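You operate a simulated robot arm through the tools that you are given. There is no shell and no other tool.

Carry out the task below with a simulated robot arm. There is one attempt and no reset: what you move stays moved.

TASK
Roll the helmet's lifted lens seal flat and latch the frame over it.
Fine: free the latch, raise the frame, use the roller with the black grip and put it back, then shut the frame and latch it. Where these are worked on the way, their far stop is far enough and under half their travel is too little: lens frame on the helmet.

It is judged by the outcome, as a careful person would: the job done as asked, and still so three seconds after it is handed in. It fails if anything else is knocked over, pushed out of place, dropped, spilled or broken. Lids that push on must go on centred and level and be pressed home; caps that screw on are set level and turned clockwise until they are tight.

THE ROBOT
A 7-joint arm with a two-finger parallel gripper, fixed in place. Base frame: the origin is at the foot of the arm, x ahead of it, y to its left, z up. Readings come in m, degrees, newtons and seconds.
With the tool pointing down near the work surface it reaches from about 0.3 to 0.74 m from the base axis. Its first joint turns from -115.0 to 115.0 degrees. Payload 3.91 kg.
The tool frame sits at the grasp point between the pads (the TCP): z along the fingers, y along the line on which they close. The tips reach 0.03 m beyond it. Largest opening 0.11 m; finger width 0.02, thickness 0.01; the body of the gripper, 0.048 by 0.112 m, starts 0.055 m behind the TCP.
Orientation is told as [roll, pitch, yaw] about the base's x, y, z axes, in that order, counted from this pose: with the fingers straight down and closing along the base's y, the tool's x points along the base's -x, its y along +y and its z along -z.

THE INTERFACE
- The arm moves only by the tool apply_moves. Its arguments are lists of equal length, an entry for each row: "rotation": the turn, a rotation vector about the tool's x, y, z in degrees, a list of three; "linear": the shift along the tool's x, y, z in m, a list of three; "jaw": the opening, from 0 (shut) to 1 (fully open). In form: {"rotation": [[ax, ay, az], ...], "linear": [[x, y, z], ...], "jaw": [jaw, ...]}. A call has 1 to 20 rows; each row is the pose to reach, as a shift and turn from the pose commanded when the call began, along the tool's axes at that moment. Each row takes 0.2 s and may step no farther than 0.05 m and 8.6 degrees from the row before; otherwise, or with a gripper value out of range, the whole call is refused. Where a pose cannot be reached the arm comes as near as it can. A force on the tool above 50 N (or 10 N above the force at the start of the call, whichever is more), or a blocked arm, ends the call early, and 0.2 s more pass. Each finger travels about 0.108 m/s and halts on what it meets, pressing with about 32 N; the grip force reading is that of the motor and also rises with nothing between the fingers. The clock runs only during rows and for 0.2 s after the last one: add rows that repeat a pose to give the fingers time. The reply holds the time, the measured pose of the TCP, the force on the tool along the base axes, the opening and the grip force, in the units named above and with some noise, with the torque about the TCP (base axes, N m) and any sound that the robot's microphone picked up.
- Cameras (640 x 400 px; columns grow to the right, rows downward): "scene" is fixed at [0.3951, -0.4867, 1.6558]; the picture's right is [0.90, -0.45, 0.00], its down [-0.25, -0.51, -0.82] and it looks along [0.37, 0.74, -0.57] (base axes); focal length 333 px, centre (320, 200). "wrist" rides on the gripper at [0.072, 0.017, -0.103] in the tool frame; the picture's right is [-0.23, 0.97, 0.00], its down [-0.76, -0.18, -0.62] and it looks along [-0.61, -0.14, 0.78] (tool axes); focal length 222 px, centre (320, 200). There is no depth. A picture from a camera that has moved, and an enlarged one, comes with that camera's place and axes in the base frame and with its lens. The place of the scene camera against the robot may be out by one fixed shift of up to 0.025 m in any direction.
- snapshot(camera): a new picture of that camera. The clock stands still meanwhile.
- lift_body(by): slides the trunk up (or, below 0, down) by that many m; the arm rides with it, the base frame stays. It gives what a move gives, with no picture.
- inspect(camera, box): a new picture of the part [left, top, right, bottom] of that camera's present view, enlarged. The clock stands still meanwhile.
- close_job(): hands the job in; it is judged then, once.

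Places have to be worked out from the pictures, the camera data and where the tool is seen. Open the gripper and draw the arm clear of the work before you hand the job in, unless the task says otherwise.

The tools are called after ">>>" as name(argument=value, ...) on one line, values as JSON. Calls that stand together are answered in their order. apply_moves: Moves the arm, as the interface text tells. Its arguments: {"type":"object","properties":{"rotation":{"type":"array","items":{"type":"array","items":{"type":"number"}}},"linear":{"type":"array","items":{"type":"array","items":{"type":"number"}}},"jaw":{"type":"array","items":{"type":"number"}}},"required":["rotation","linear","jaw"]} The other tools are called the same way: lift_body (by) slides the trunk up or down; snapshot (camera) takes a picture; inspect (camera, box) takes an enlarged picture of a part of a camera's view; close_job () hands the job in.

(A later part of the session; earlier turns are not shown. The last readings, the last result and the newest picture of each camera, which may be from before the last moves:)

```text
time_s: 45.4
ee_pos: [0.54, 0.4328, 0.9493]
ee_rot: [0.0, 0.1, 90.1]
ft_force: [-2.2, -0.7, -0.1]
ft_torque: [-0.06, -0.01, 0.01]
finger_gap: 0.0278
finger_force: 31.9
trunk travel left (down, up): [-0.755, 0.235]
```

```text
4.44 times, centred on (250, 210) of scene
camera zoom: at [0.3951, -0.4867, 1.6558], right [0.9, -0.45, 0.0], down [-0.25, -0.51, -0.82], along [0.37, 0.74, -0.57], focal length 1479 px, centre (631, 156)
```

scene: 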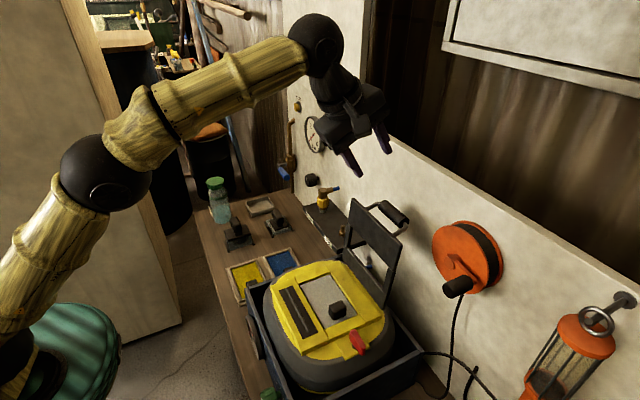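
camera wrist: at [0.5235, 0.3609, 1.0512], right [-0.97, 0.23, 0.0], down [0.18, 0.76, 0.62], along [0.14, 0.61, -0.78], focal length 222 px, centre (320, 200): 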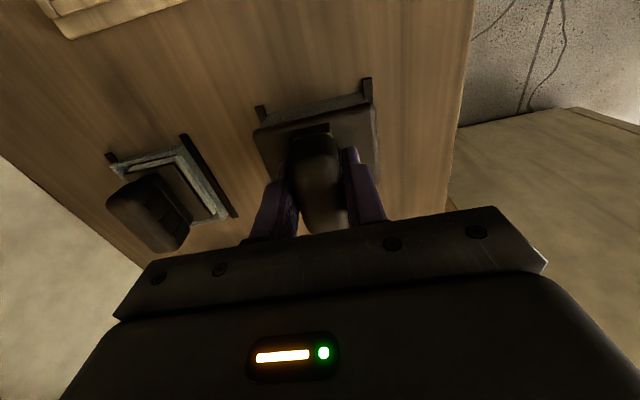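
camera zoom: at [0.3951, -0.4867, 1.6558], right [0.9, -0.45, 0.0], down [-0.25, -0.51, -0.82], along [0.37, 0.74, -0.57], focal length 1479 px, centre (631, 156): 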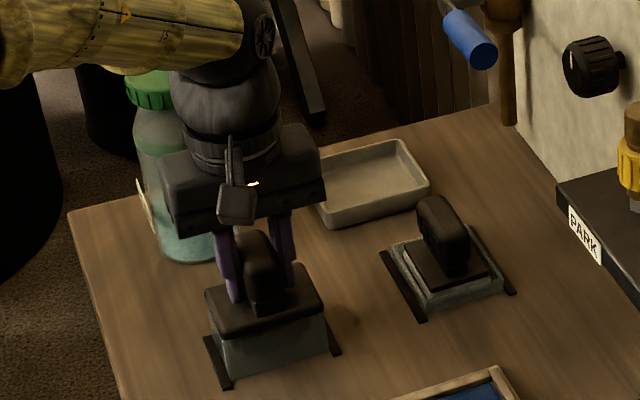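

Gripped (27.8 mm) at park pose (0.540, 0.4328, 0.9493). I lift straight up and look at what comes out of the holder.

>>> apply_moves(rotation=[[0, 0, 0], [0, 0, 0], [0, 0, 0], [0, 0, 0]], linear=[[0, 0, -0.02], [0, 0, -0.04], [0, 0, -0.08], [0, 0, -0.12]], jaw=[0, 0, 0, 0])

>>> inspect(camera="scene", box=[190, 155, 310, 255])

>>> snapshot(camera="wrist")

```text
time_s: 46.4
ee_pos: [0.5396, 0.4338, 1.0708]
ee_rot: [0.1, 0.1, 90.0]
ft_force: [-0.4, -0.3, -3.1]
ft_torque: [0.0, 0.01, 0.02]
finger_gap: 0.0278
finger_force: 31.7
trunk travel left (down, up): [-0.755, 0.235]
```

```text
4.00 times, centred on (250, 205) of scene
camera zoom: at [0.3951, -0.4867, 1.6558], right [0.9, -0.45, 0.0], down [-0.25, -0.51, -0.82], along [0.37, 0.74, -0.57], focal length 1331 px, centre (600, 180)
```

zoom: 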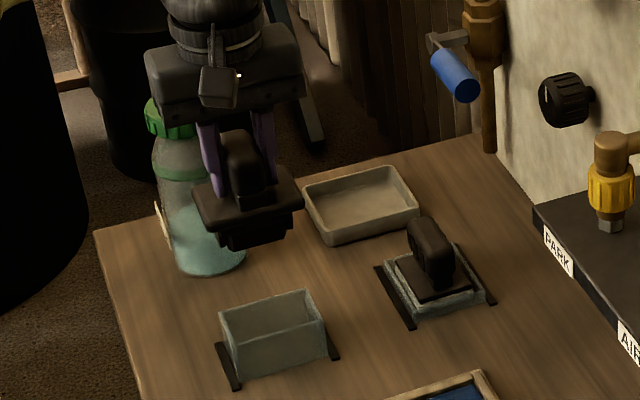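

```text
taken
camera wrist: at [0.523, 0.3617, 1.172], right [-0.97, 0.23, 0.0], down [0.18, 0.76, 0.62], along [0.14, 0.61, -0.78], focal length 222 px, centre (320, 200)
```

wrist: 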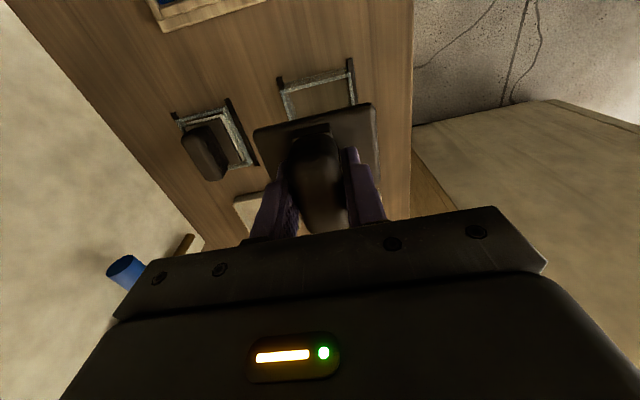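

>>> inspect(camera="scene", box=[230, 180, 270, 225])

```text
8.89 times, centred on (250, 202) of scene
camera zoom: at [0.3951, -0.4867, 1.6558], right [0.9, -0.45, 0.0], down [-0.25, -0.51, -0.82], along [0.37, 0.74, -0.57], focal length 2957 px, centre (942, 178)
```

zoom: 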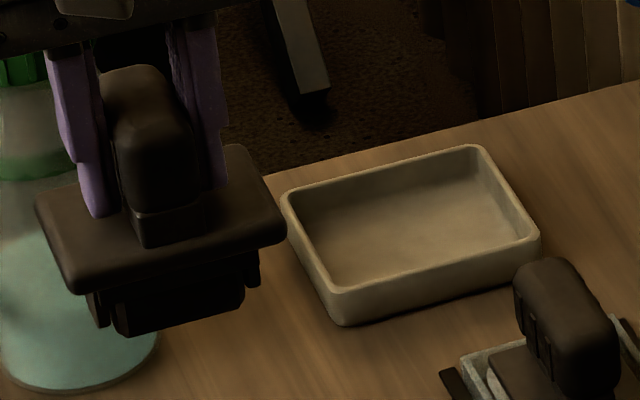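

The roller is out and the holder stayed put. I carry it up and across to hover high beside the helmet, where the wrist camera can see the seal past the tool.

>>> apply_moves(rotation=[[0, 0, 0], [0, 0, 0], [0, 0, 0], [0, 0, 0], [0, 0, 0], [0, 0, 0], [0, 0, 0], [0, 0, 0], [0, 0, 0], [0, 0, 0], [0, 0, 0], [0, 0, 0], [0, 0, 0], [0, 0, 0], [0, 0, 0], [0, 0, 0], [0, 0, 0]], linear=[[0, 0, -0.035], [0.01, 0, -0.07], [0.03, 0, -0.105], [0.06, 0, -0.135], [0.095, 0, -0.16], [0.13, 0, -0.185], [0.165, 0, -0.21], [0.2, 0, -0.235], [0.235, 0, -0.26], [0.27, 0, -0.28], [0.31, -0.01, -0.29], [0.35, -0.02, -0.29], [0.39, -0.03, -0.29], [0.43, -0.04, -0.29], [0.47, -0.05, -0.29], [0.51, -0.06, -0.29], [0.54, -0.07, -0.29]], jaw=[0, 0, 0, 0, 0, 0, 0, 0, 0, 0, 0, 0, 0, 0, 0, 0, 0])

>>> snapshot(camera="wrist")

>>> snapshot(camera="scene")

```text
time_s: 50.0
ee_pos: [0.6092, -0.1077, 1.3568]
ee_rot: [0.2, 0.1, 90.1]
ft_force: [0.6, 0.4, -2.9]
ft_torque: [0.01, 0.03, 0.01]
finger_gap: 0.0278
finger_force: 32.4
trunk travel left (down, up): [-0.755, 0.235]
```

```text
taken
camera wrist: at [0.5942, -0.1806, 1.4582], right [-0.97, 0.23, 0.0], down [0.18, 0.76, 0.62], along [0.14, 0.61, -0.78], focal length 222 px, centre (320, 200)
```

wrist: 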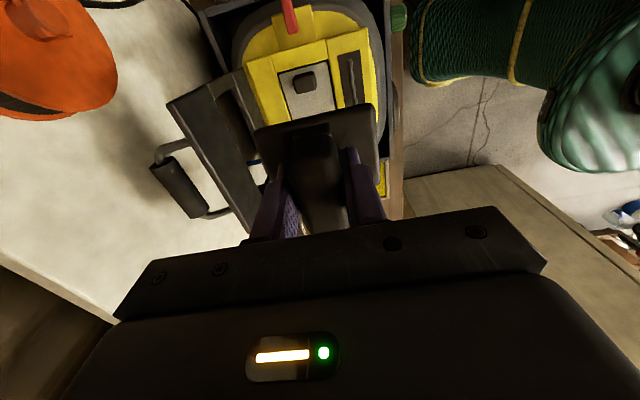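

```text
taken
```

scene: 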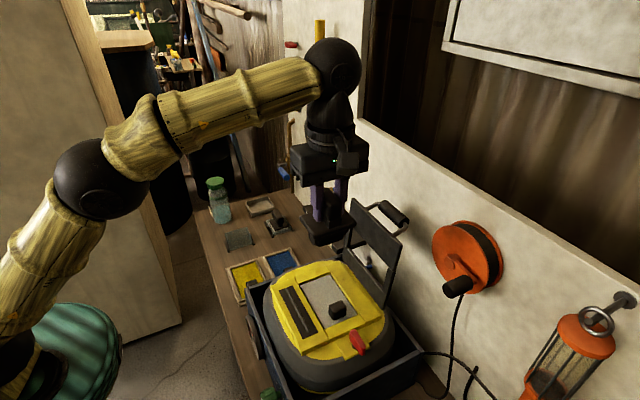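

>>> inspect(camera="wrist", box=[230, 10, 400, 130])

>>> inspect(camera="scene", box=[295, 170, 365, 250])

```text
3.33 times, centred on (315, 70) of wrist
camera zoom: at [0.5942, -0.1806, 1.4582], right [-0.97, 0.23, 0.0], down [0.18, 0.76, 0.62], along [0.14, 0.61, -0.78], focal length 740 px, centre (337, 633)
```

zoom: 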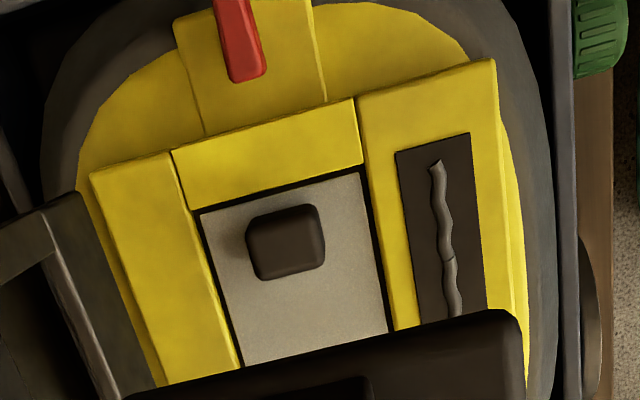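

```text
5.00 times, centred on (330, 210) of scene
camera zoom: at [0.3951, -0.4867, 1.6558], right [0.9, -0.45, 0.0], down [-0.25, -0.51, -0.82], along [0.37, 0.74, -0.57], focal length 1664 px, centre (270, 150)
```

zoom: 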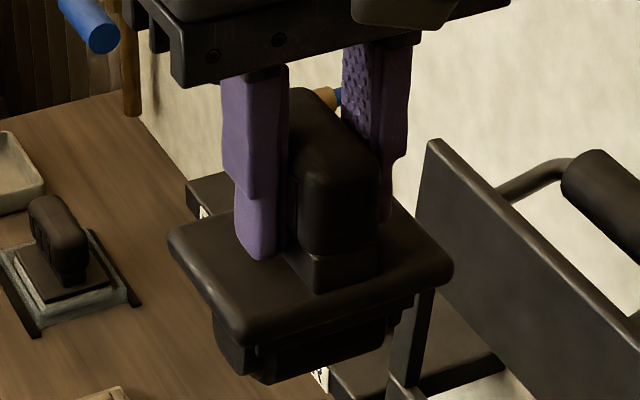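

The bead runs at x ≈ 0.560 from y ≈ -0.127 to about -0.006. I move the roller over its +y end, still well above.

>>> apply_moves(rotation=[[0, 0, 0], [0, 0, 0], [0, 0, 0], [0, 0, 0], [0, 0, 0]], linear=[[-0.03, 0.015, 0.02], [-0.06, 0.03, 0.05], [-0.09, 0.045, 0.08], [-0.113, 0.05, 0.12], [-0.113, 0.05, 0.16]], jaw=[0, 0, 0, 0, 0])

>>> inspect(camera="scene", box=[250, 220, 400, 350])

>>> snapshot(camera="wrist")

```text
time_s: 51.2
ee_pos: [0.5619, 0.0067, 1.1966]
ee_rot: [0.1, 0.0, 89.9]
ft_force: [1.1, -0.6, -2.3]
ft_torque: [-0.01, 0.0, 0.0]
finger_gap: 0.0279
finger_force: 31.6
trunk travel left (down, up): [-0.755, 0.235]
```

```text
3.08 times, centred on (325, 285) of scene
camera zoom: at [0.3951, -0.4867, 1.6558], right [0.9, -0.45, 0.0], down [-0.25, -0.51, -0.82], along [0.37, 0.74, -0.57], focal length 1024 px, centre (305, -62)
```

zoom: 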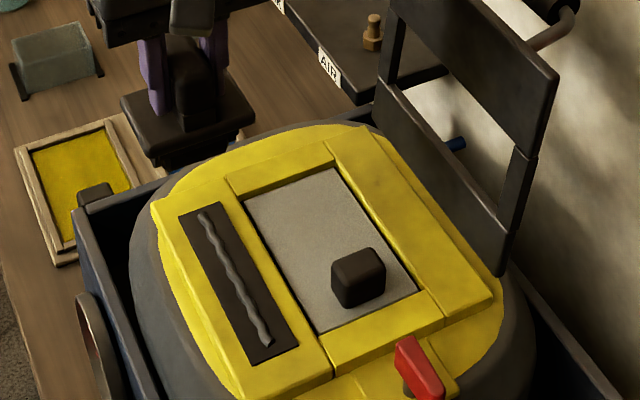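

```text
taken
camera wrist: at [0.5442, -0.0651, 1.2989], right [-0.97, 0.23, 0.0], down [0.18, 0.76, 0.62], along [0.14, 0.61, -0.78], focal length 222 px, centre (320, 200)
```

wrist: 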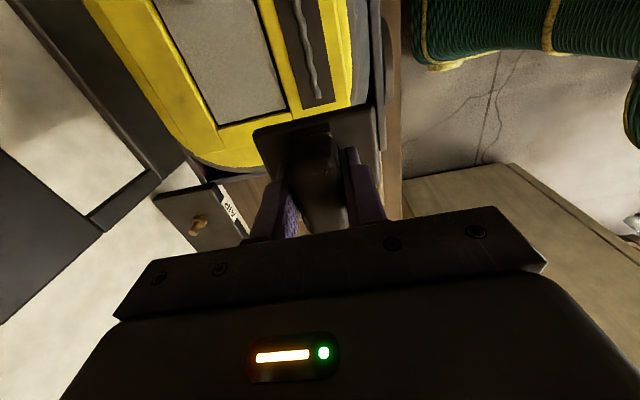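

The bead's +y end is at about (0.559, -0.010). I centre the drum at x ≈ 0.559 and descend in small steps to find contact on the rail just past the bead's end.

>>> apply_moves(rotation=[[0, 0, 0], [0, 0, 0], [0, 0, 0]], linear=[[0, 0.003, 0.02], [0, 0.003, 0.035], [0, 0.003, 0.042]], jaw=[0, 0, 0])

>>> inspect(camera="scene", box=[250, 230, 370, 330])

```text
time_s: 52.0
ee_pos: [0.5571, 0.0053, 1.1555]
ee_rot: [0.2, 0.1, 90.0]
ft_force: [-0.4, -0.1, -2.7]
ft_torque: [0.01, 0.01, -0.02]
finger_gap: 0.0279
finger_force: 31.9
trunk travel left (down, up): [-0.755, 0.235]
```

```text
4.00 times, centred on (310, 280) of scene
camera zoom: at [0.3951, -0.4867, 1.6558], right [0.9, -0.45, 0.0], down [-0.25, -0.51, -0.82], along [0.37, 0.74, -0.57], focal length 1331 px, centre (360, -120)
```

zoom: 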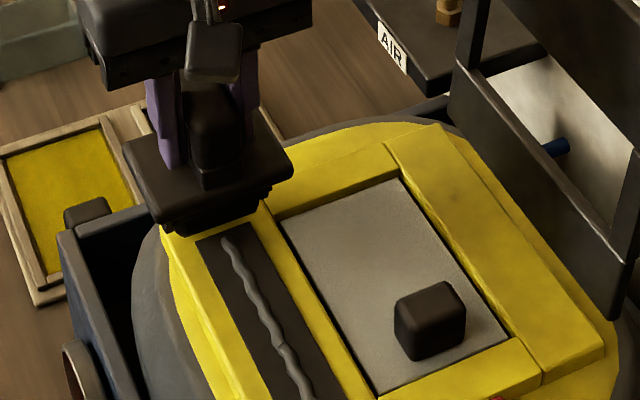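

>>> apply_moves(rotation=[[0, 0, 0], [0, 0, 0], [0, 0, 0]], linear=[[0, -0.001, 0.004], [0, -0.001, 0.008], [0, -0.001, 0.012]], jaw=[0, 0, 0])

```text
time_s: 52.8
ee_pos: [0.5567, 0.0069, 1.1515]
ee_rot: [-0.6, 0.1, 90.0]
ft_force: [5.8, -0.2, 44.3]
ft_torque: [0.07, 0.46, 0.04]
finger_gap: 0.028
finger_force: 32.3
trunk travel left (down, up): [-0.755, 0.235]
```

Contact at z ≈ 1.1515. I ease off to a moderate press and check where the drum sits.

>>> apply_moves(rotation=[[0, 0, 0], [0, 0, 0]], linear=[[0, -0.001, -0.004], [0, -0.001, -0.004]], jaw=[0, 0])

>>> inspect(camera="scene", box=[250, 230, 370, 330])

>>> inspect(camera="wrist", box=[220, 0, 420, 230])

```text
time_s: 53.4
ee_pos: [0.5581, 0.0069, 1.1511]
ee_rot: [-0.1, 0.1, 90.1]
ft_force: [5.6, 1.1, 31.4]
ft_torque: [0.1, -0.24, 0.04]
finger_gap: 0.0277
finger_force: 32.6
trunk travel left (down, up): [-0.755, 0.235]
```

```text
4.00 times, centred on (310, 280) of scene
camera zoom: at [0.3951, -0.4867, 1.6558], right [0.9, -0.45, 0.0], down [-0.25, -0.51, -0.82], along [0.37, 0.74, -0.57], focal length 1331 px, centre (360, -120)
```

zoom: 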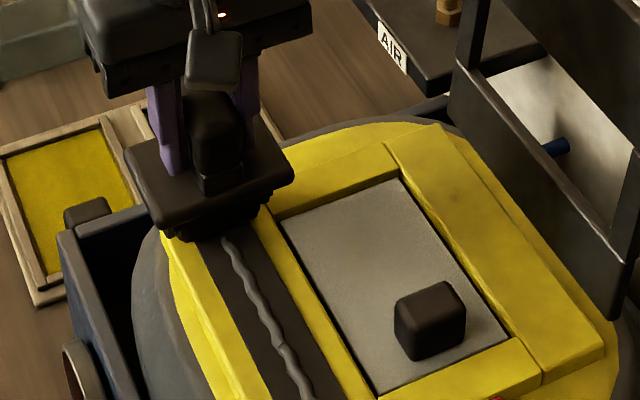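

```text
1.74 times, centred on (320, 115) of wrist
camera zoom: at [0.5405, -0.0661, 1.2523], right [-0.97, 0.23, 0.0], down [0.18, 0.76, 0.62], along [0.14, 0.61, -0.78], focal length 386 px, centre (320, 348)
```

zoom: 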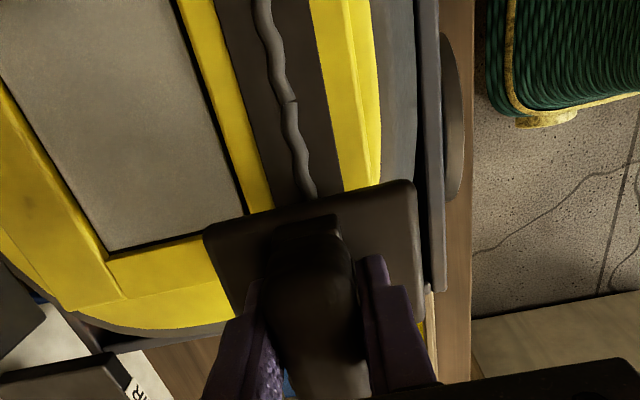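

Pressing about 31 N on the rail beside the bead's end. I lighten it slightly and roll along -y over the whole bead.

>>> apply_moves(rotation=[[0, 0, 0], [0, 0, 0], [0, 0, 0], [0, 0, 0], [0, 0, 0], [0, 0, 0], [0, 0, 0], [0, 0, 0], [0, 0, 0], [0, 0, 0]], linear=[[0.006, -0.001, -0.001], [0.012, -0.001, -0.001], [0.018, -0.001, -0.001], [0.024, -0.001, -0.001], [0.03, -0.001, -0.001], [0.036, -0.001, -0.001], [0.042, -0.001, -0.001], [0.048, -0.001, -0.001], [0.054, -0.001, -0.001], [0.06, -0.001, -0.001]], jaw=[0, 0, 0, 0, 0, 0, 0, 0, 0, 0])

>>> inspect(camera="scene", box=[250, 230, 370, 330])

>>> inspect(camera="wrist", box=[220, 0, 420, 230])

```text
time_s: 55.6
ee_pos: [0.5582, -0.0556, 1.151]
ee_rot: [0.1, 0.1, 89.9]
ft_force: [-4.5, -0.2, 19.6]
ft_torque: [0.06, 0.19, -0.01]
finger_gap: 0.0279
finger_force: 32.7
trunk travel left (down, up): [-0.755, 0.235]
```

```text
4.00 times, centred on (310, 280) of scene
camera zoom: at [0.3951, -0.4867, 1.6558], right [0.9, -0.45, 0.0], down [-0.25, -0.51, -0.82], along [0.37, 0.74, -0.57], focal length 1331 px, centre (360, -120)
```

zoom: 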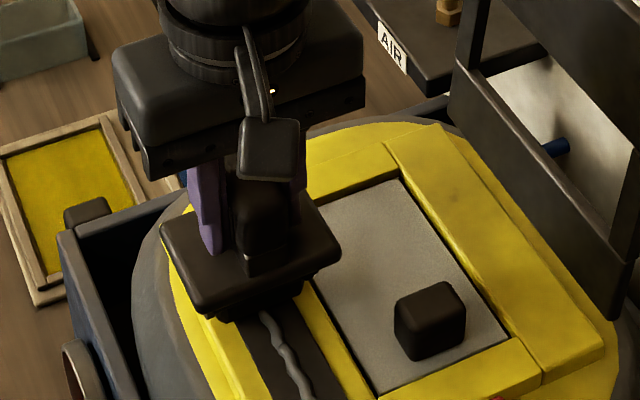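

```text
1.74 times, centred on (320, 115) of wrist
camera zoom: at [0.541, -0.1266, 1.2524], right [-0.97, 0.23, 0.0], down [0.18, 0.76, 0.62], along [0.14, 0.61, -0.78], focal length 386 px, centre (320, 348)
```

zoom: 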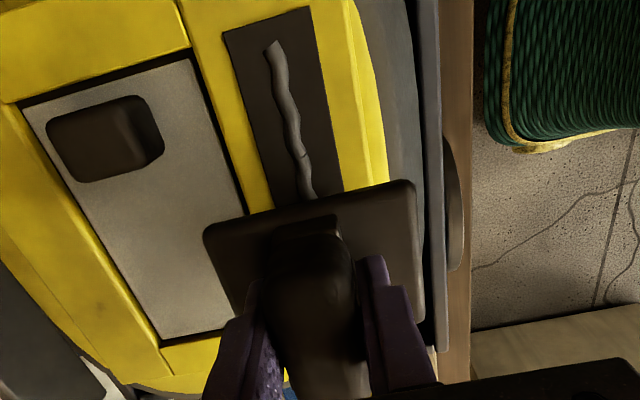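

Rolling smoothly at about 20 N. I continue past the bead's -y end.

>>> apply_moves(rotation=[[0, 0, 0], [0, 0, 0], [0, 0, 0], [0, 0, 0], [0, 0, 0], [0, 0, 0], [0, 0, 0], [0, 0, 0], [0, 0, 0], [0, 0, 0], [0, 0, 0], [0, 0, 0], [0, 0, 0], [0, 0, 0]], linear=[[0.006, -0.001, 0], [0.012, -0.001, 0], [0.018, -0.001, 0], [0.024, -0.001, 0], [0.03, -0.001, 0], [0.036, -0.001, 0], [0.042, -0.001, 0], [0.048, -0.001, 0], [0.054, -0.001, 0], [0.06, -0.001, 0], [0.066, -0.001, 0], [0.072, -0.001, 0], [0.078, -0.001, 0], [0.084, -0.001, 0]], jaw=[0, 0, 0, 0, 0, 0, 0, 0, 0, 0, 0, 0, 0, 0])

>>> inspect(camera="scene", box=[250, 230, 400, 350])

>>> inspect(camera="wrist", box=[220, 0, 420, 230])

```text
time_s: 58.6
ee_pos: [0.561, -0.1388, 1.1513]
ee_rot: [0.1, 0.1, 89.9]
ft_force: [-0.8, 0.1, 2.6]
ft_torque: [0.01, -0.02, -0.01]
finger_gap: 0.0279
finger_force: 32.0
trunk travel left (down, up): [-0.755, 0.235]
```

```text
3.33 times, centred on (325, 290) of scene
camera zoom: at [0.3951, -0.4867, 1.6558], right [0.9, -0.45, 0.0], down [-0.25, -0.51, -0.82], along [0.37, 0.74, -0.57], focal length 1109 px, centre (303, -100)
```

zoom: 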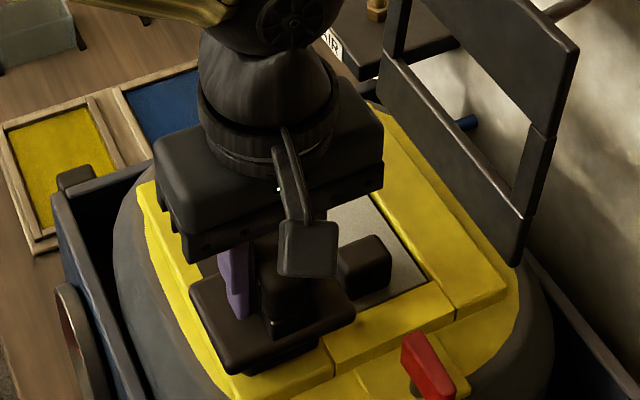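

```text
1.74 times, centred on (320, 115) of wrist
camera zoom: at [0.5435, -0.2108, 1.2524], right [-0.97, 0.23, 0.0], down [0.18, 0.76, 0.62], along [0.14, 0.61, -0.78], focal length 386 px, centre (320, 348)
```

zoom: 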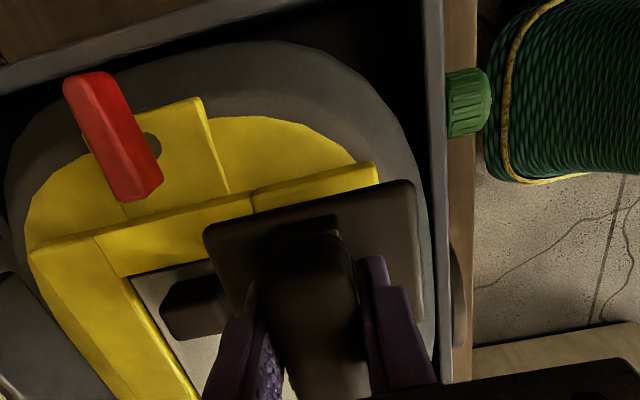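

I lift off to look at the bead.

>>> apply_moves(rotation=[[0, 0, 0], [0, 0, 0], [0, 0, 0], [0, 0, 0], [0, 0, 0], [0, 0, 0]], linear=[[0, 0, -0.02], [0, 0, -0.05], [-0.04, 0, -0.06], [-0.08, 0, -0.06], [-0.12, 0, -0.06], [-0.15, 0, -0.06]], jaw=[0, 0, 0, 0, 0, 0])

>>> inspect(camera="wrist", box=[240, 0, 400, 140])

>>> inspect(camera="scene", box=[260, 260, 350, 345])

```text
time_s: 60.0
ee_pos: [0.5609, 0.0115, 1.211]
ee_rot: [0.0, 0.1, 90.0]
ft_force: [-0.5, -0.6, -3.0]
ft_torque: [-0.01, -0.01, 0.01]
finger_gap: 0.028
finger_force: 31.8
trunk travel left (down, up): [-0.755, 0.235]
```

```text
2.86 times, centred on (320, 70) of wrist
camera zoom: at [0.5443, -0.06, 1.3125], right [-0.97, 0.23, 0.0], down [0.18, 0.76, 0.62], along [0.14, 0.61, -0.78], focal length 635 px, centre (320, 571)
```

zoom: 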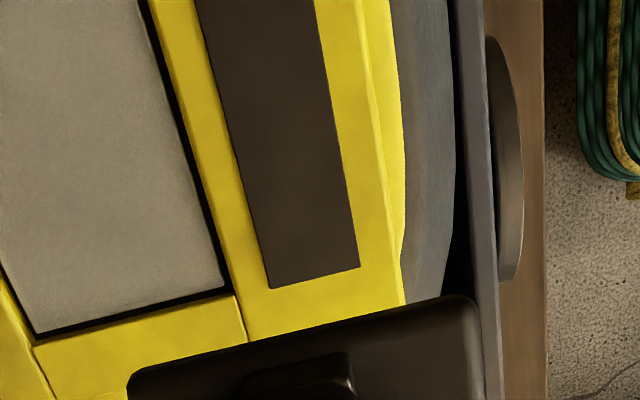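

```text
4.71 times, centred on (305, 302) of scene
camera zoom: at [0.3951, -0.4867, 1.6558], right [0.9, -0.45, 0.0], down [-0.25, -0.51, -0.82], along [0.37, 0.74, -0.57], focal length 1566 px, centre (391, -282)
```

zoom: 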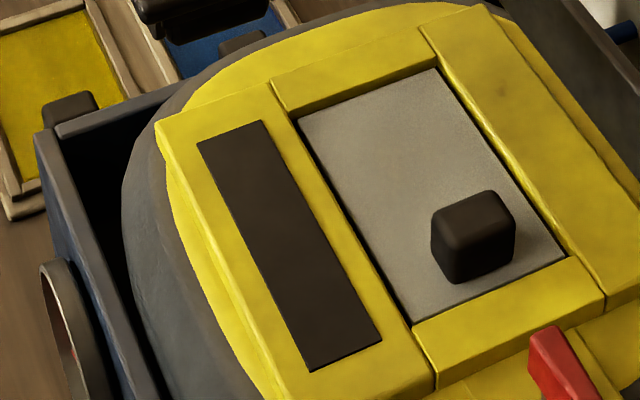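

The bead is gone — the seal is flat along its whole length. I check the tool's seat in the grip before returning it.

>>> snapshot(camera="wrist")

>>> inspect(camera="wrist", box=[230, 80, 410, 240])

```text
taken
camera wrist: at [0.5443, -0.06, 1.3125], right [-0.97, 0.23, 0.0], down [0.18, 0.76, 0.62], along [0.14, 0.61, -0.78], focal length 222 px, centre (320, 200)
```

wrist: 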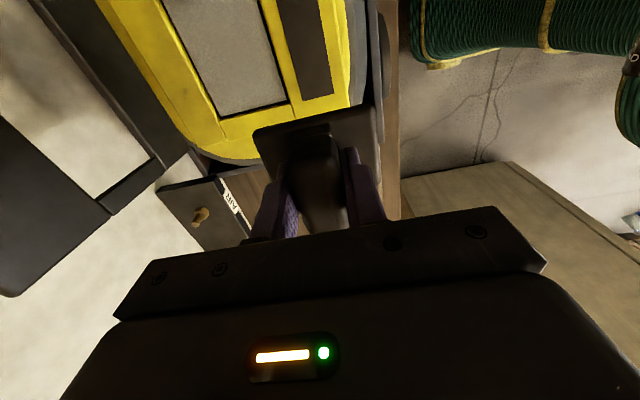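

```text
2.50 times, centred on (320, 160) of wrist
camera zoom: at [0.5443, -0.06, 1.3125], right [-0.97, 0.23, 0.0], down [0.18, 0.76, 0.62], along [0.14, 0.61, -0.78], focal length 555 px, centre (320, 300)
```

zoom: 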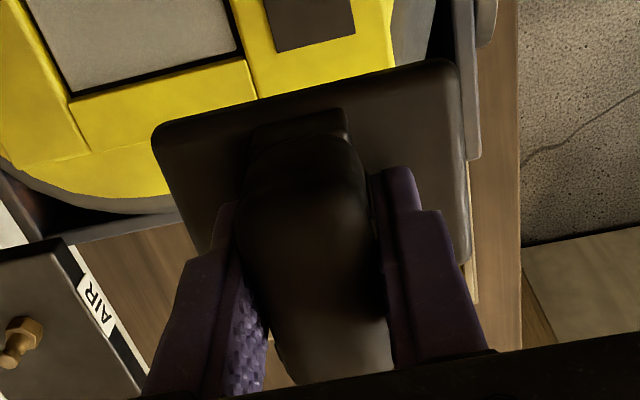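

The tool hasn't shifted in the grip. I carry it back above its holder.

>>> apply_moves(rotation=[[0, 0, 0], [0, 0, 0], [0, 0, 0], [0, 0, 0], [0, 0, 0], [0, 0, 0], [0, 0, 0], [0, 0, 0], [0, 0, 0], [0, 0, 0], [0, 0, 0], [0, 0, 0], [0, 0, 0]], linear=[[-0.02, 0, -0.03], [-0.05, 0, -0.05], [-0.09, 0.005, -0.05], [-0.13, 0.01, -0.05], [-0.17, 0.015, -0.05], [-0.21, 0.018, -0.03], [-0.25, 0.02, -0.01], [-0.29, 0.021, 0.01], [-0.33, 0.021, 0.03], [-0.37, 0.021, 0.05], [-0.4, 0.021, 0.08], [-0.4213, 0.021, 0.11], [-0.4213, 0.021, 0.13]], jaw=[0, 0, 0, 0, 0, 0, 0, 0, 0, 0, 0, 0, 0])

>>> snapshot(camera="wrist")

>>> inspect(camera="scene", box=[190, 155, 310, 255])

```text
time_s: 62.8
ee_pos: [0.5381, 0.4324, 1.0801]
ee_rot: [0.0, 0.1, 90.0]
ft_force: [-1.0, -0.1, -2.6]
ft_torque: [-0.01, -0.02, 0.0]
finger_gap: 0.0278
finger_force: 32.1
trunk travel left (down, up): [-0.755, 0.235]
```

```text
taken
camera wrist: at [0.5228, 0.3605, 1.1816], right [-0.97, 0.23, 0.0], down [0.18, 0.76, 0.62], along [0.14, 0.61, -0.78], focal length 222 px, centre (320, 200)
```

wrist: 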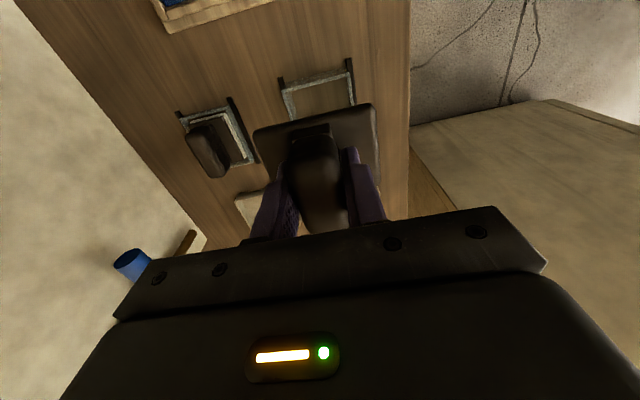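

```text
4.00 times, centred on (250, 205) of scene
camera zoom: at [0.3951, -0.4867, 1.6558], right [0.9, -0.45, 0.0], down [-0.25, -0.51, -0.82], along [0.37, 0.74, -0.57], focal length 1331 px, centre (600, 180)
```

zoom: 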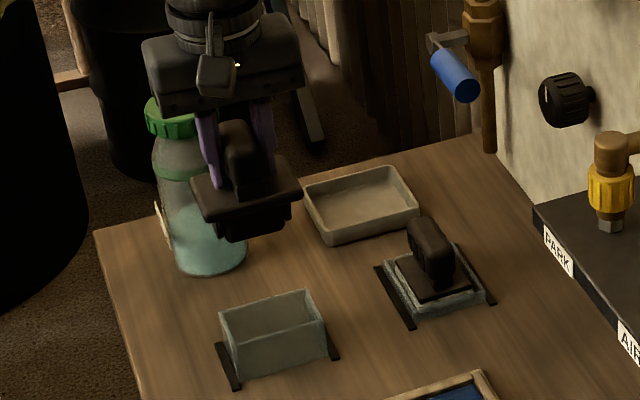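

By dead reckoning I'm exactly 0.131 m above the pose where I picked it up. I lower most of the way, then seat it gently.

>>> apply_moves(rotation=[[0, 0, 0], [0, 0, 0], [0, 0, 0], [0, 0, 0]], linear=[[-0.0003, 0, 0.03], [-0.0003, 0, 0.06], [-0.0003, 0, 0.08], [-0.0003, 0, 0.09]], jaw=[0, 0, 0, 0])

>>> inspect(camera="scene", box=[200, 175, 300, 255])

>>> snapshot(camera="wrist")

```text
time_s: 63.8
ee_pos: [0.5392, 0.4328, 0.9905]
ee_rot: [0.1, 0.2, 89.9]
ft_force: [-1.1, -0.3, -2.4]
ft_torque: [-0.01, -0.03, 0.01]
finger_gap: 0.0278
finger_force: 31.6
trunk travel left (down, up): [-0.755, 0.235]
```

```text
5.00 times, centred on (250, 215) of scene
camera zoom: at [0.3951, -0.4867, 1.6558], right [0.9, -0.45, 0.0], down [-0.25, -0.51, -0.82], along [0.37, 0.74, -0.57], focal length 1664 px, centre (670, 125)
```

zoom: 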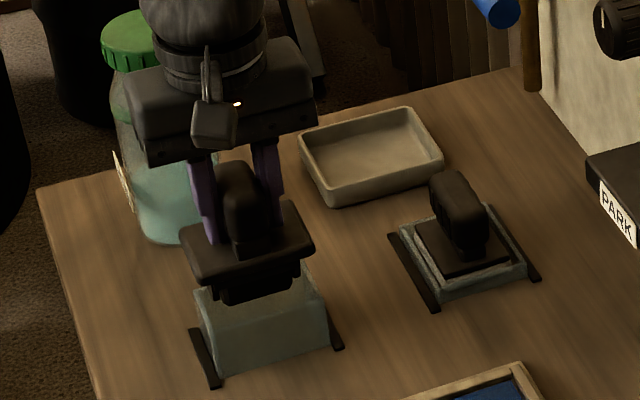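

```text
taken
camera wrist: at [0.5225, 0.3609, 1.0924], right [-0.97, 0.23, 0.0], down [0.18, 0.76, 0.62], along [0.14, 0.61, -0.78], focal length 222 px, centre (320, 200)
```

wrist: 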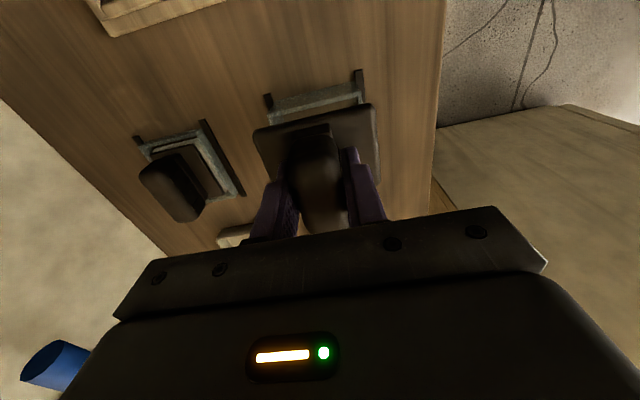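

The drum is entering the holder with no side force. I lower the remaining distance in small steps.

>>> apply_moves(rotation=[[0, 0, 0], [0, 0, 0], [0, 0, 0], [0, 0, 0], [0, 0, 0]], linear=[[0, 0, 0.012], [0, 0, 0.024], [0, 0, 0.033], [0, 0, 0.038], [0, 0, 0.04]], jaw=[0, 0, 0, 0, 0])

>>> inspect(camera="scene", box=[200, 175, 300, 255])

```text
time_s: 65.0
ee_pos: [0.5394, 0.4327, 0.9496]
ee_rot: [0.1, 0.2, 90.0]
ft_force: [-0.3, 0.3, -2.6]
ft_torque: [0.02, 0.04, 0.01]
finger_gap: 0.0279
finger_force: 31.7
trunk travel left (down, up): [-0.755, 0.235]
```

```text
5.00 times, centred on (250, 215) of scene
camera zoom: at [0.3951, -0.4867, 1.6558], right [0.9, -0.45, 0.0], down [-0.25, -0.51, -0.82], along [0.37, 0.74, -0.57], focal length 1664 px, centre (670, 125)
```

zoom: 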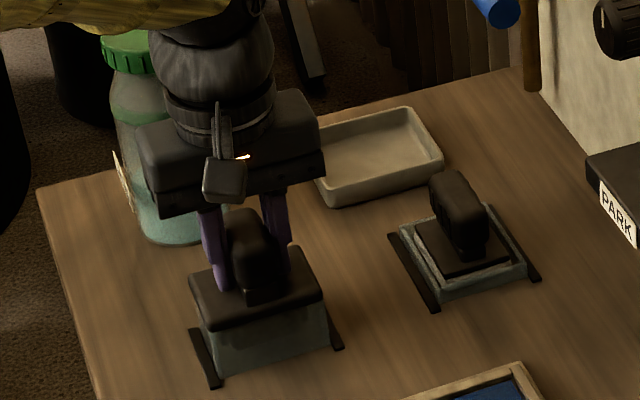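

Weight is still on the gripper, so I lower another millimetre or two until it rests.

>>> apply_moves(rotation=[[0, 0, 0], [0, 0, 0]], linear=[[0, 0, 0.001], [0, 0, 0.002]], jaw=[0, 0])

```text
time_s: 65.6
ee_pos: [0.5392, 0.4323, 0.9495]
ee_rot: [0.1, 0.0, 90.1]
ft_force: [-1.6, -0.4, 5.4]
ft_torque: [-0.25, -0.21, -0.08]
finger_gap: 0.0278
finger_force: 31.6
trunk travel left (down, up): [-0.755, 0.235]
```

It now rests on the holder (force turned positive). I open gently, then rise straight up.

>>> apply_moves(rotation=[[0, 0, 0], [0, 0, 0], [0, 0, 0], [0, 0, 0], [0, 0, 0], [0, 0, 0], [0, 0, 0]], linear=[[0, 0, 0.001], [0, 0, 0.001], [0, 0, 0.001], [0, 0, -0.03], [0, 0, -0.07], [0, 0, -0.11], [0, 0, -0.15]], jaw=[0.3, 0.45, 0.6, 0.6, 0.6, 0.6, 0.6])

>>> inspect(camera="scene", box=[200, 175, 300, 255])

>>> snapshot(camera="wrist")

```text
time_s: 67.2
ee_pos: [0.5393, 0.4341, 1.1006]
ee_rot: [0.2, -0.1, 90.0]
ft_force: [0.7, 0.7, -0.6]
ft_torque: [-0.03, -0.01, 0.0]
finger_gap: 0.066
finger_force: 0.0
trunk travel left (down, up): [-0.755, 0.235]
```

```text
5.00 times, centred on (250, 215) of scene
camera zoom: at [0.3951, -0.4867, 1.6558], right [0.9, -0.45, 0.0], down [-0.25, -0.51, -0.82], along [0.37, 0.74, -0.57], focal length 1664 px, centre (670, 125)
```

zoom: 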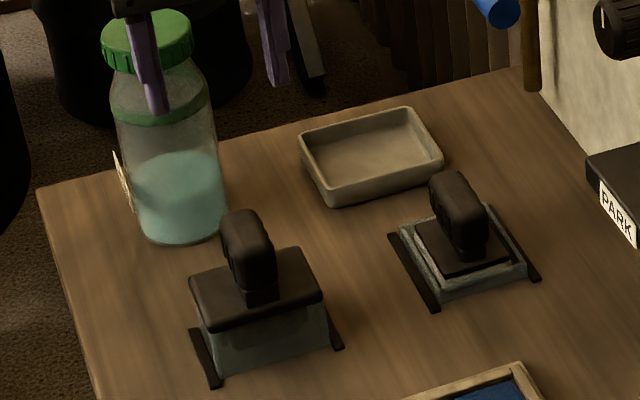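

```text
taken
camera wrist: at [0.5226, 0.3622, 1.202], right [-0.97, 0.23, 0.0], down [0.18, 0.76, 0.62], along [0.14, 0.61, -0.78], focal length 222 px, centre (320, 200)
```

wrist: 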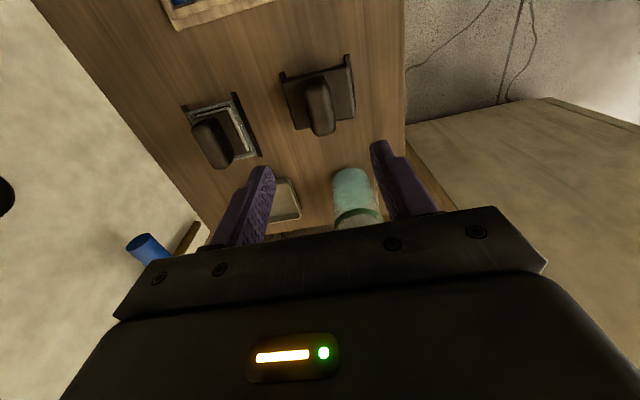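

The roller is back in its holder between its marker strips. Now I return to the raised frame by reversing my earlier path.

>>> apply_moves(rotation=[[0, 0, 0], [0, 0, 0], [0, 0, 0], [0, 0, 0], [0, 0, 0], [0, 0, 0], [0, 0, 0], [0, 0, 0], [0, 0, 0], [0, 0, 0], [0, 0, 0], [0, 0, 0], [0, 0, 0]], linear=[[0, 0, -0.04], [0.02, -0.003, -0.08], [0.05, -0.006, -0.11], [0.08, -0.01, -0.14], [0.115, -0.014, -0.165], [0.15, -0.018, -0.19], [0.185, -0.022, -0.215], [0.22, -0.027, -0.24], [0.255, -0.032, -0.26], [0.29, -0.037, -0.28], [0.325, -0.042, -0.295], [0.36, -0.047, -0.306], [0.3813, -0.049, -0.3064]], jaw=[0.6, 0.6, 0.6, 0.6, 0.6, 0.6, 0.6, 0.6, 0.6, 0.6, 0.6, 0.6, 0.6])

>>> apply_moves(rotation=[[7.5, 0, 0], [15, 0, 0], [22.5, 0, 0], [29.7, 0, 0]], linear=[[0.03, -0.03, 0], [0.06, -0.06, 0], [0.09, -0.09, 0], [0.12, -0.12, 0]], jaw=[0.5, 0.5, 0.5, 0.5])

>>> snapshot(camera="wrist")

>>> snapshot(camera="scene")

```text
time_s: 70.0
ee_pos: [0.5856, 0.0525, 1.4064]
ee_rot: [0.1, 0.2, 90.0]
ft_force: [-0.3, -0.1, -0.5]
ft_torque: [0.02, -0.02, -0.03]
finger_gap: 0.0662
finger_force: 0.1
trunk travel left (down, up): [-0.755, 0.235]
```

```text
time_s: 71.0
ee_pos: [0.7123, -0.0697, 1.4043]
ee_rot: [-29.7, 0.0, 90.0]
ft_force: [0.4, -0.3, -0.2]
ft_torque: [-0.01, -0.05, 0.0]
finger_gap: 0.0551
finger_force: 0.1
trunk travel left (down, up): [-0.755, 0.235]
```

```text
taken
camera wrist: at [0.6459, -0.1426, 1.4837], right [-0.85, 0.23, -0.48], down [-0.15, 0.76, 0.63], along [0.51, 0.61, -0.61], focal length 222 px, centre (320, 200)
```

wrist: 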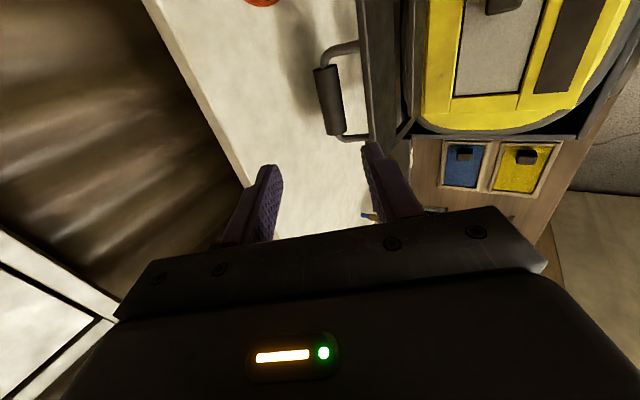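

```text
taken
```

scene: 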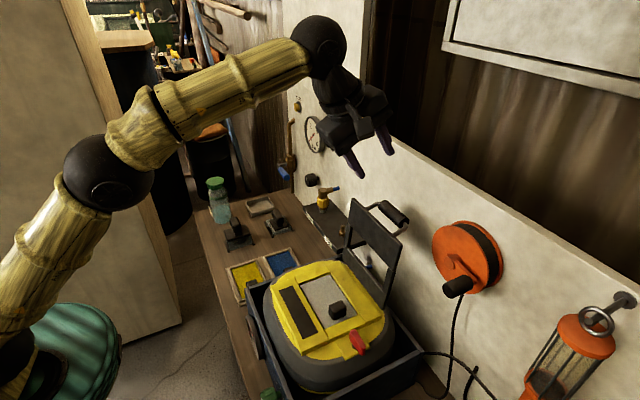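

The handle is where I left it. I advance along the tool axis so the fingers straddle the handle again.

>>> apply_moves(rotation=[[0, 0, 0], [0, 0, 0], [0, 0, 0], [0, 0, 0], [0, 0, 0]], linear=[[-0.0017, 0.0048, 0.035], [-0.0017, 0.0048, 0.07], [-0.0017, 0.0048, 0.105], [-0.0017, 0.0048, 0.135], [-0.0017, 0.0048, 0.15]], jaw=[0.42, 0.42, 0.42, 0.42, 0.42])

>>> snapshot(camera="wrist")

```text
time_s: 72.2
ee_pos: [0.7791, -0.0678, 1.2703]
ee_rot: [-29.6, 0.1, 90.1]
ft_force: [0.0, -0.7, -1.5]
ft_torque: [-0.01, 0.03, -0.01]
finger_gap: 0.0464
finger_force: 0.0
trunk travel left (down, up): [-0.755, 0.235]
```

```text
taken
camera wrist: at [0.7131, -0.1395, 1.3503], right [-0.85, 0.23, -0.48], down [-0.15, 0.76, 0.63], along [0.51, 0.61, -0.61], focal length 222 px, centre (320, 200)
```

wrist: 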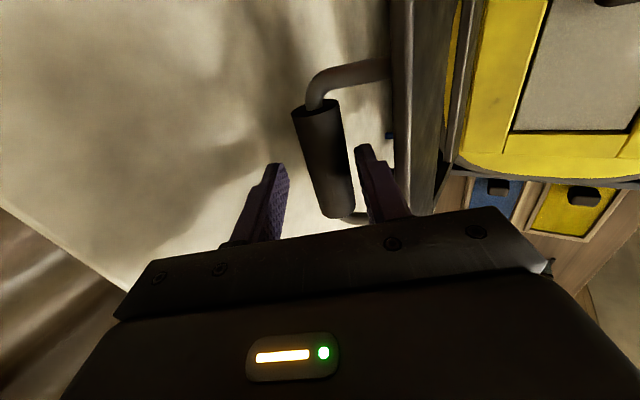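

The handle is between the fingers. I advance the last centimetre and close.

>>> apply_moves(rotation=[[0, 0, 0], [0, 0, 0], [0, 0, 0], [0, 0, 0]], linear=[[0, 0, 0.011], [0, 0, 0.011], [0, 0, 0.011], [0, 0, 0.011]], jaw=[0.42, 0.2, 0, 0])

```text
time_s: 73.2
ee_pos: [0.7837, -0.0677, 1.2581]
ee_rot: [-29.1, 0.0, 90.0]
ft_force: [-7.8, 1.1, -22.7]
ft_torque: [0.04, 0.11, -0.03]
finger_gap: 0.0267
finger_force: 45.3
trunk travel left (down, up): [-0.755, 0.235]
```

Gripped (26.7 mm). I start bringing the frame down along the arc.

>>> apply_moves(rotation=[[0, 0, 0], [0, 0, 0], [0, 0, 0], [0, 0, 0]], linear=[[0, 0.008, -0.0065], [0, 0.0165, -0.0127], [0, 0.0236, -0.018], [0, 0.0307, -0.0233]], jaw=[0, 0, 0, 0])

>>> inspect(camera="scene", box=[240, 180, 440, 380])

```text
time_s: 74.2
ee_pos: [0.7463, -0.0671, 1.2724]
ee_rot: [-30.2, 0.2, 89.9]
ft_force: [5.4, -1.7, 11.4]
ft_torque: [-0.17, -0.71, -0.06]
finger_gap: 0.0269
finger_force: 45.3
trunk travel left (down, up): [-0.755, 0.235]
```

```text
2.00 times, centred on (340, 280) of scene
camera zoom: at [0.3951, -0.4867, 1.6558], right [0.9, -0.45, 0.0], down [-0.25, -0.51, -0.82], along [0.37, 0.74, -0.57], focal length 665 px, centre (280, 40)
```

zoom: 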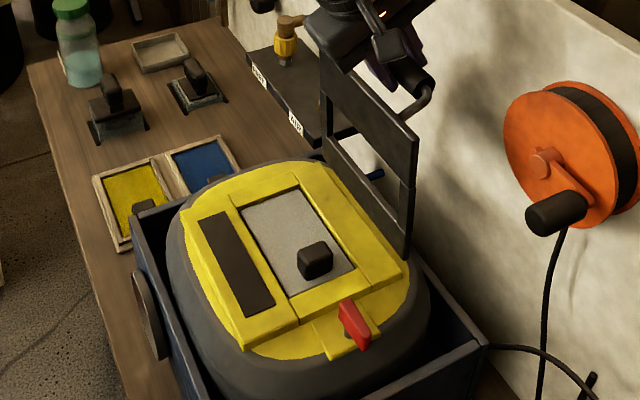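

>>> apply_moves(rotation=[[0, 0, 0], [-3, 0, 0], [-6, 0, 0], [-10, 0, 0]], linear=[[0, 0.009, -0.014], [0, 0.0288, -0.024], [0, 0.0493, -0.032], [0, 0.0707, -0.0377]], jaw=[0, 0, 0, 0])

```text
time_s: 75.2
ee_pos: [0.6616, -0.0679, 1.2654]
ee_rot: [-19.4, 0.1, 90.1]
ft_force: [-0.9, -4.7, 11.7]
ft_torque: [-0.51, -0.65, -0.11]
finger_gap: 0.0265
finger_force: 45.4
trunk travel left (down, up): [-0.755, 0.235]
```

>>> apply_moves(rotation=[[-5, 0, 0], [-10, 0, 0], [-15, 0, 0], [-20, 0, 0], [-20, 0, 0]], linear=[[0, 0.0203, 0.0019], [0, 0.0421, 0.0046], [0, 0.0637, 0.0095], [0, 0.0845, 0.0167], [0, 0.1047, 0.0261]], jaw=[0, 0, 0, 0, 0])

>>> inspect(camera="scene", box=[240, 200, 440, 400])

```text
time_s: 76.4
ee_pos: [0.576, -0.0667, 1.2037]
ee_rot: [0.5, 0.0, 90.1]
ft_force: [5.5, -5.7, -1.6]
ft_torque: [-0.18, -0.59, 0.06]
finger_gap: 0.0264
finger_force: 45.1
trunk travel left (down, up): [-0.755, 0.235]
```

```text
2.00 times, centred on (340, 300) of scene
camera zoom: at [0.3951, -0.4867, 1.6558], right [0.9, -0.45, 0.0], down [-0.25, -0.51, -0.82], along [0.37, 0.74, -0.57], focal length 665 px, centre (280, 0)
```

zoom: 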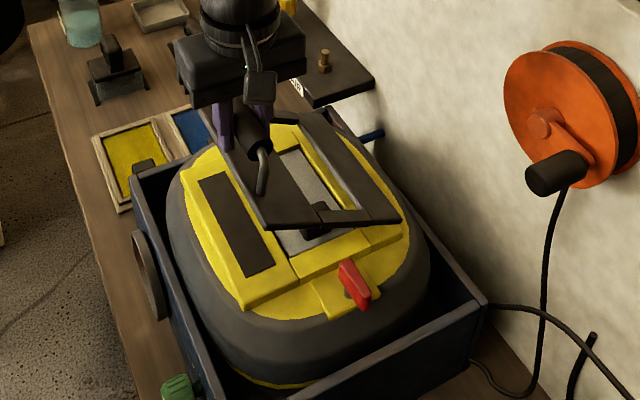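

>>> apply_moves(rotation=[[0, 0, 0], [0, 0, 0], [0, 0, 0], [0, 0, 0], [0, 0, 0]], linear=[[0, 0.0138, 0.0169], [0, 0.0258, 0.0354], [0, 0.0343, 0.0518], [0, 0.0414, 0.0688], [0, 0.0449, 0.0793]], jaw=[0, 0, 0, 0, 0])

>>> inspect(camera="scene", box=[240, 240, 420, 400])

```text
time_s: 77.6
ee_pos: [0.5323, -0.0652, 1.1268]
ee_rot: [0.4, 0.0, 89.9]
ft_force: [9.2, -0.3, 0.8]
ft_torque: [0.43, -0.7, -0.06]
finger_gap: 0.0269
finger_force: 44.7
trunk travel left (down, up): [-0.755, 0.235]
```

```text
2.50 times, centred on (330, 320) of scene
camera zoom: at [0.3951, -0.4867, 1.6558], right [0.9, -0.45, 0.0], down [-0.25, -0.51, -0.82], along [0.37, 0.74, -0.57], focal length 832 px, centre (295, -100)
```

zoom: 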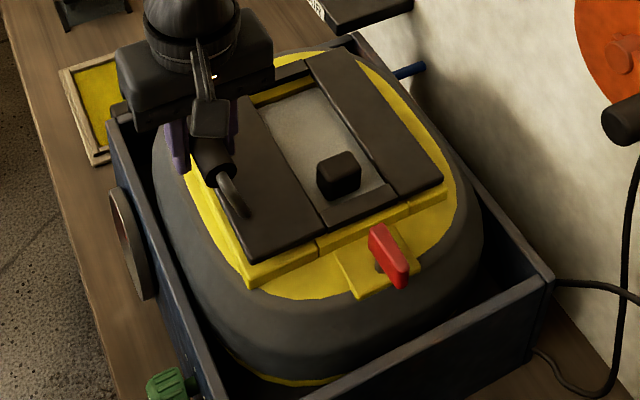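

Nearly shut; I press it down the last few millimetres.

>>> apply_moves(rotation=[[0, 0, 0], [0, 0, 0], [0, 0, 0]], linear=[[0, -0.001, 0.004], [0, -0.001, 0.007], [0, -0.001, 0.01]], jaw=[0, 0, 0])

>>> inspect(camera="scene", box=[240, 240, 420, 400])

```text
time_s: 78.4
ee_pos: [0.5315, -0.0671, 1.1225]
ee_rot: [-0.2, 0.2, 89.9]
ft_force: [1.7, 0.3, 49.7]
ft_torque: [0.36, 0.09, 0.05]
finger_gap: 0.027
finger_force: 45.4
trunk travel left (down, up): [-0.755, 0.235]
```

```text
2.50 times, centred on (330, 320) of scene
camera zoom: at [0.3951, -0.4867, 1.6558], right [0.9, -0.45, 0.0], down [-0.25, -0.51, -0.82], along [0.37, 0.74, -0.57], focal length 832 px, centre (295, -100)
```

zoom: 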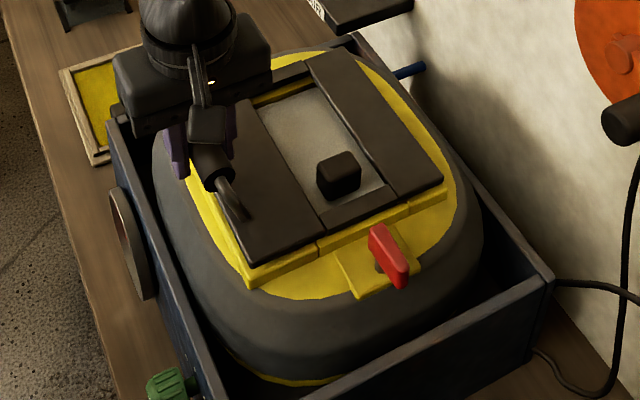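

The frame is pressed shut. I ease off, open, and rise.

>>> apply_moves(rotation=[[0, 0, 0], [0, 0, 0], [0, 0, 0], [0, 0, 0], [0, 0, 0], [0, 0, 0], [0, 0, 0]], linear=[[0, 0, -0.006], [0, 0, -0.006], [0, 0, -0.006], [0, 0, -0.006], [0, 0, -0.04], [0, 0, -0.08], [0, 0, -0.12]], jaw=[0, 0.3, 0.6, 0.7, 0.7, 0.7, 0.7])

>>> inspect(camera="scene", box=[240, 240, 420, 400])

>>> snapshot(camera="wrist")

```text
time_s: 80.0
ee_pos: [0.5331, -0.0679, 1.2367]
ee_rot: [0.3, 0.2, 90.1]
ft_force: [-0.1, -0.1, 0.6]
ft_torque: [-0.02, -0.01, 0.03]
finger_gap: 0.0769
finger_force: 0.1
trunk travel left (down, up): [-0.755, 0.235]
```

```text
2.50 times, centred on (330, 320) of scene
camera zoom: at [0.3951, -0.4867, 1.6558], right [0.9, -0.45, 0.0], down [-0.25, -0.51, -0.82], along [0.37, 0.74, -0.57], focal length 832 px, centre (295, -100)
```

zoom: 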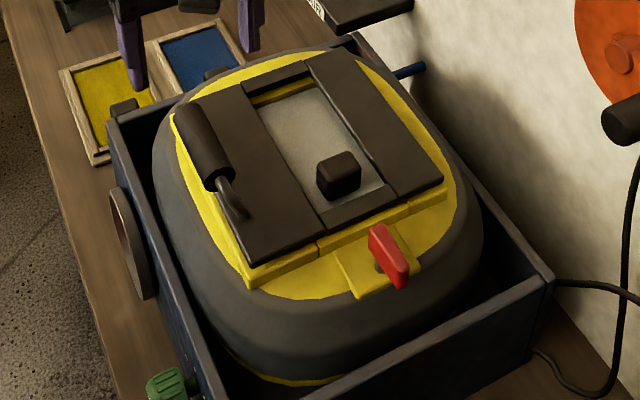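

```text
taken
camera wrist: at [0.516, -0.1388, 1.3387], right [-0.97, 0.23, 0.01], down [0.18, 0.76, 0.62], along [0.14, 0.61, -0.78], focal length 222 px, centre (320, 200)
```

wrist: 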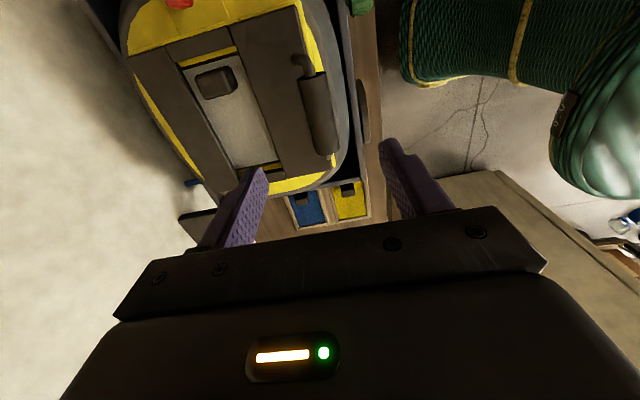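

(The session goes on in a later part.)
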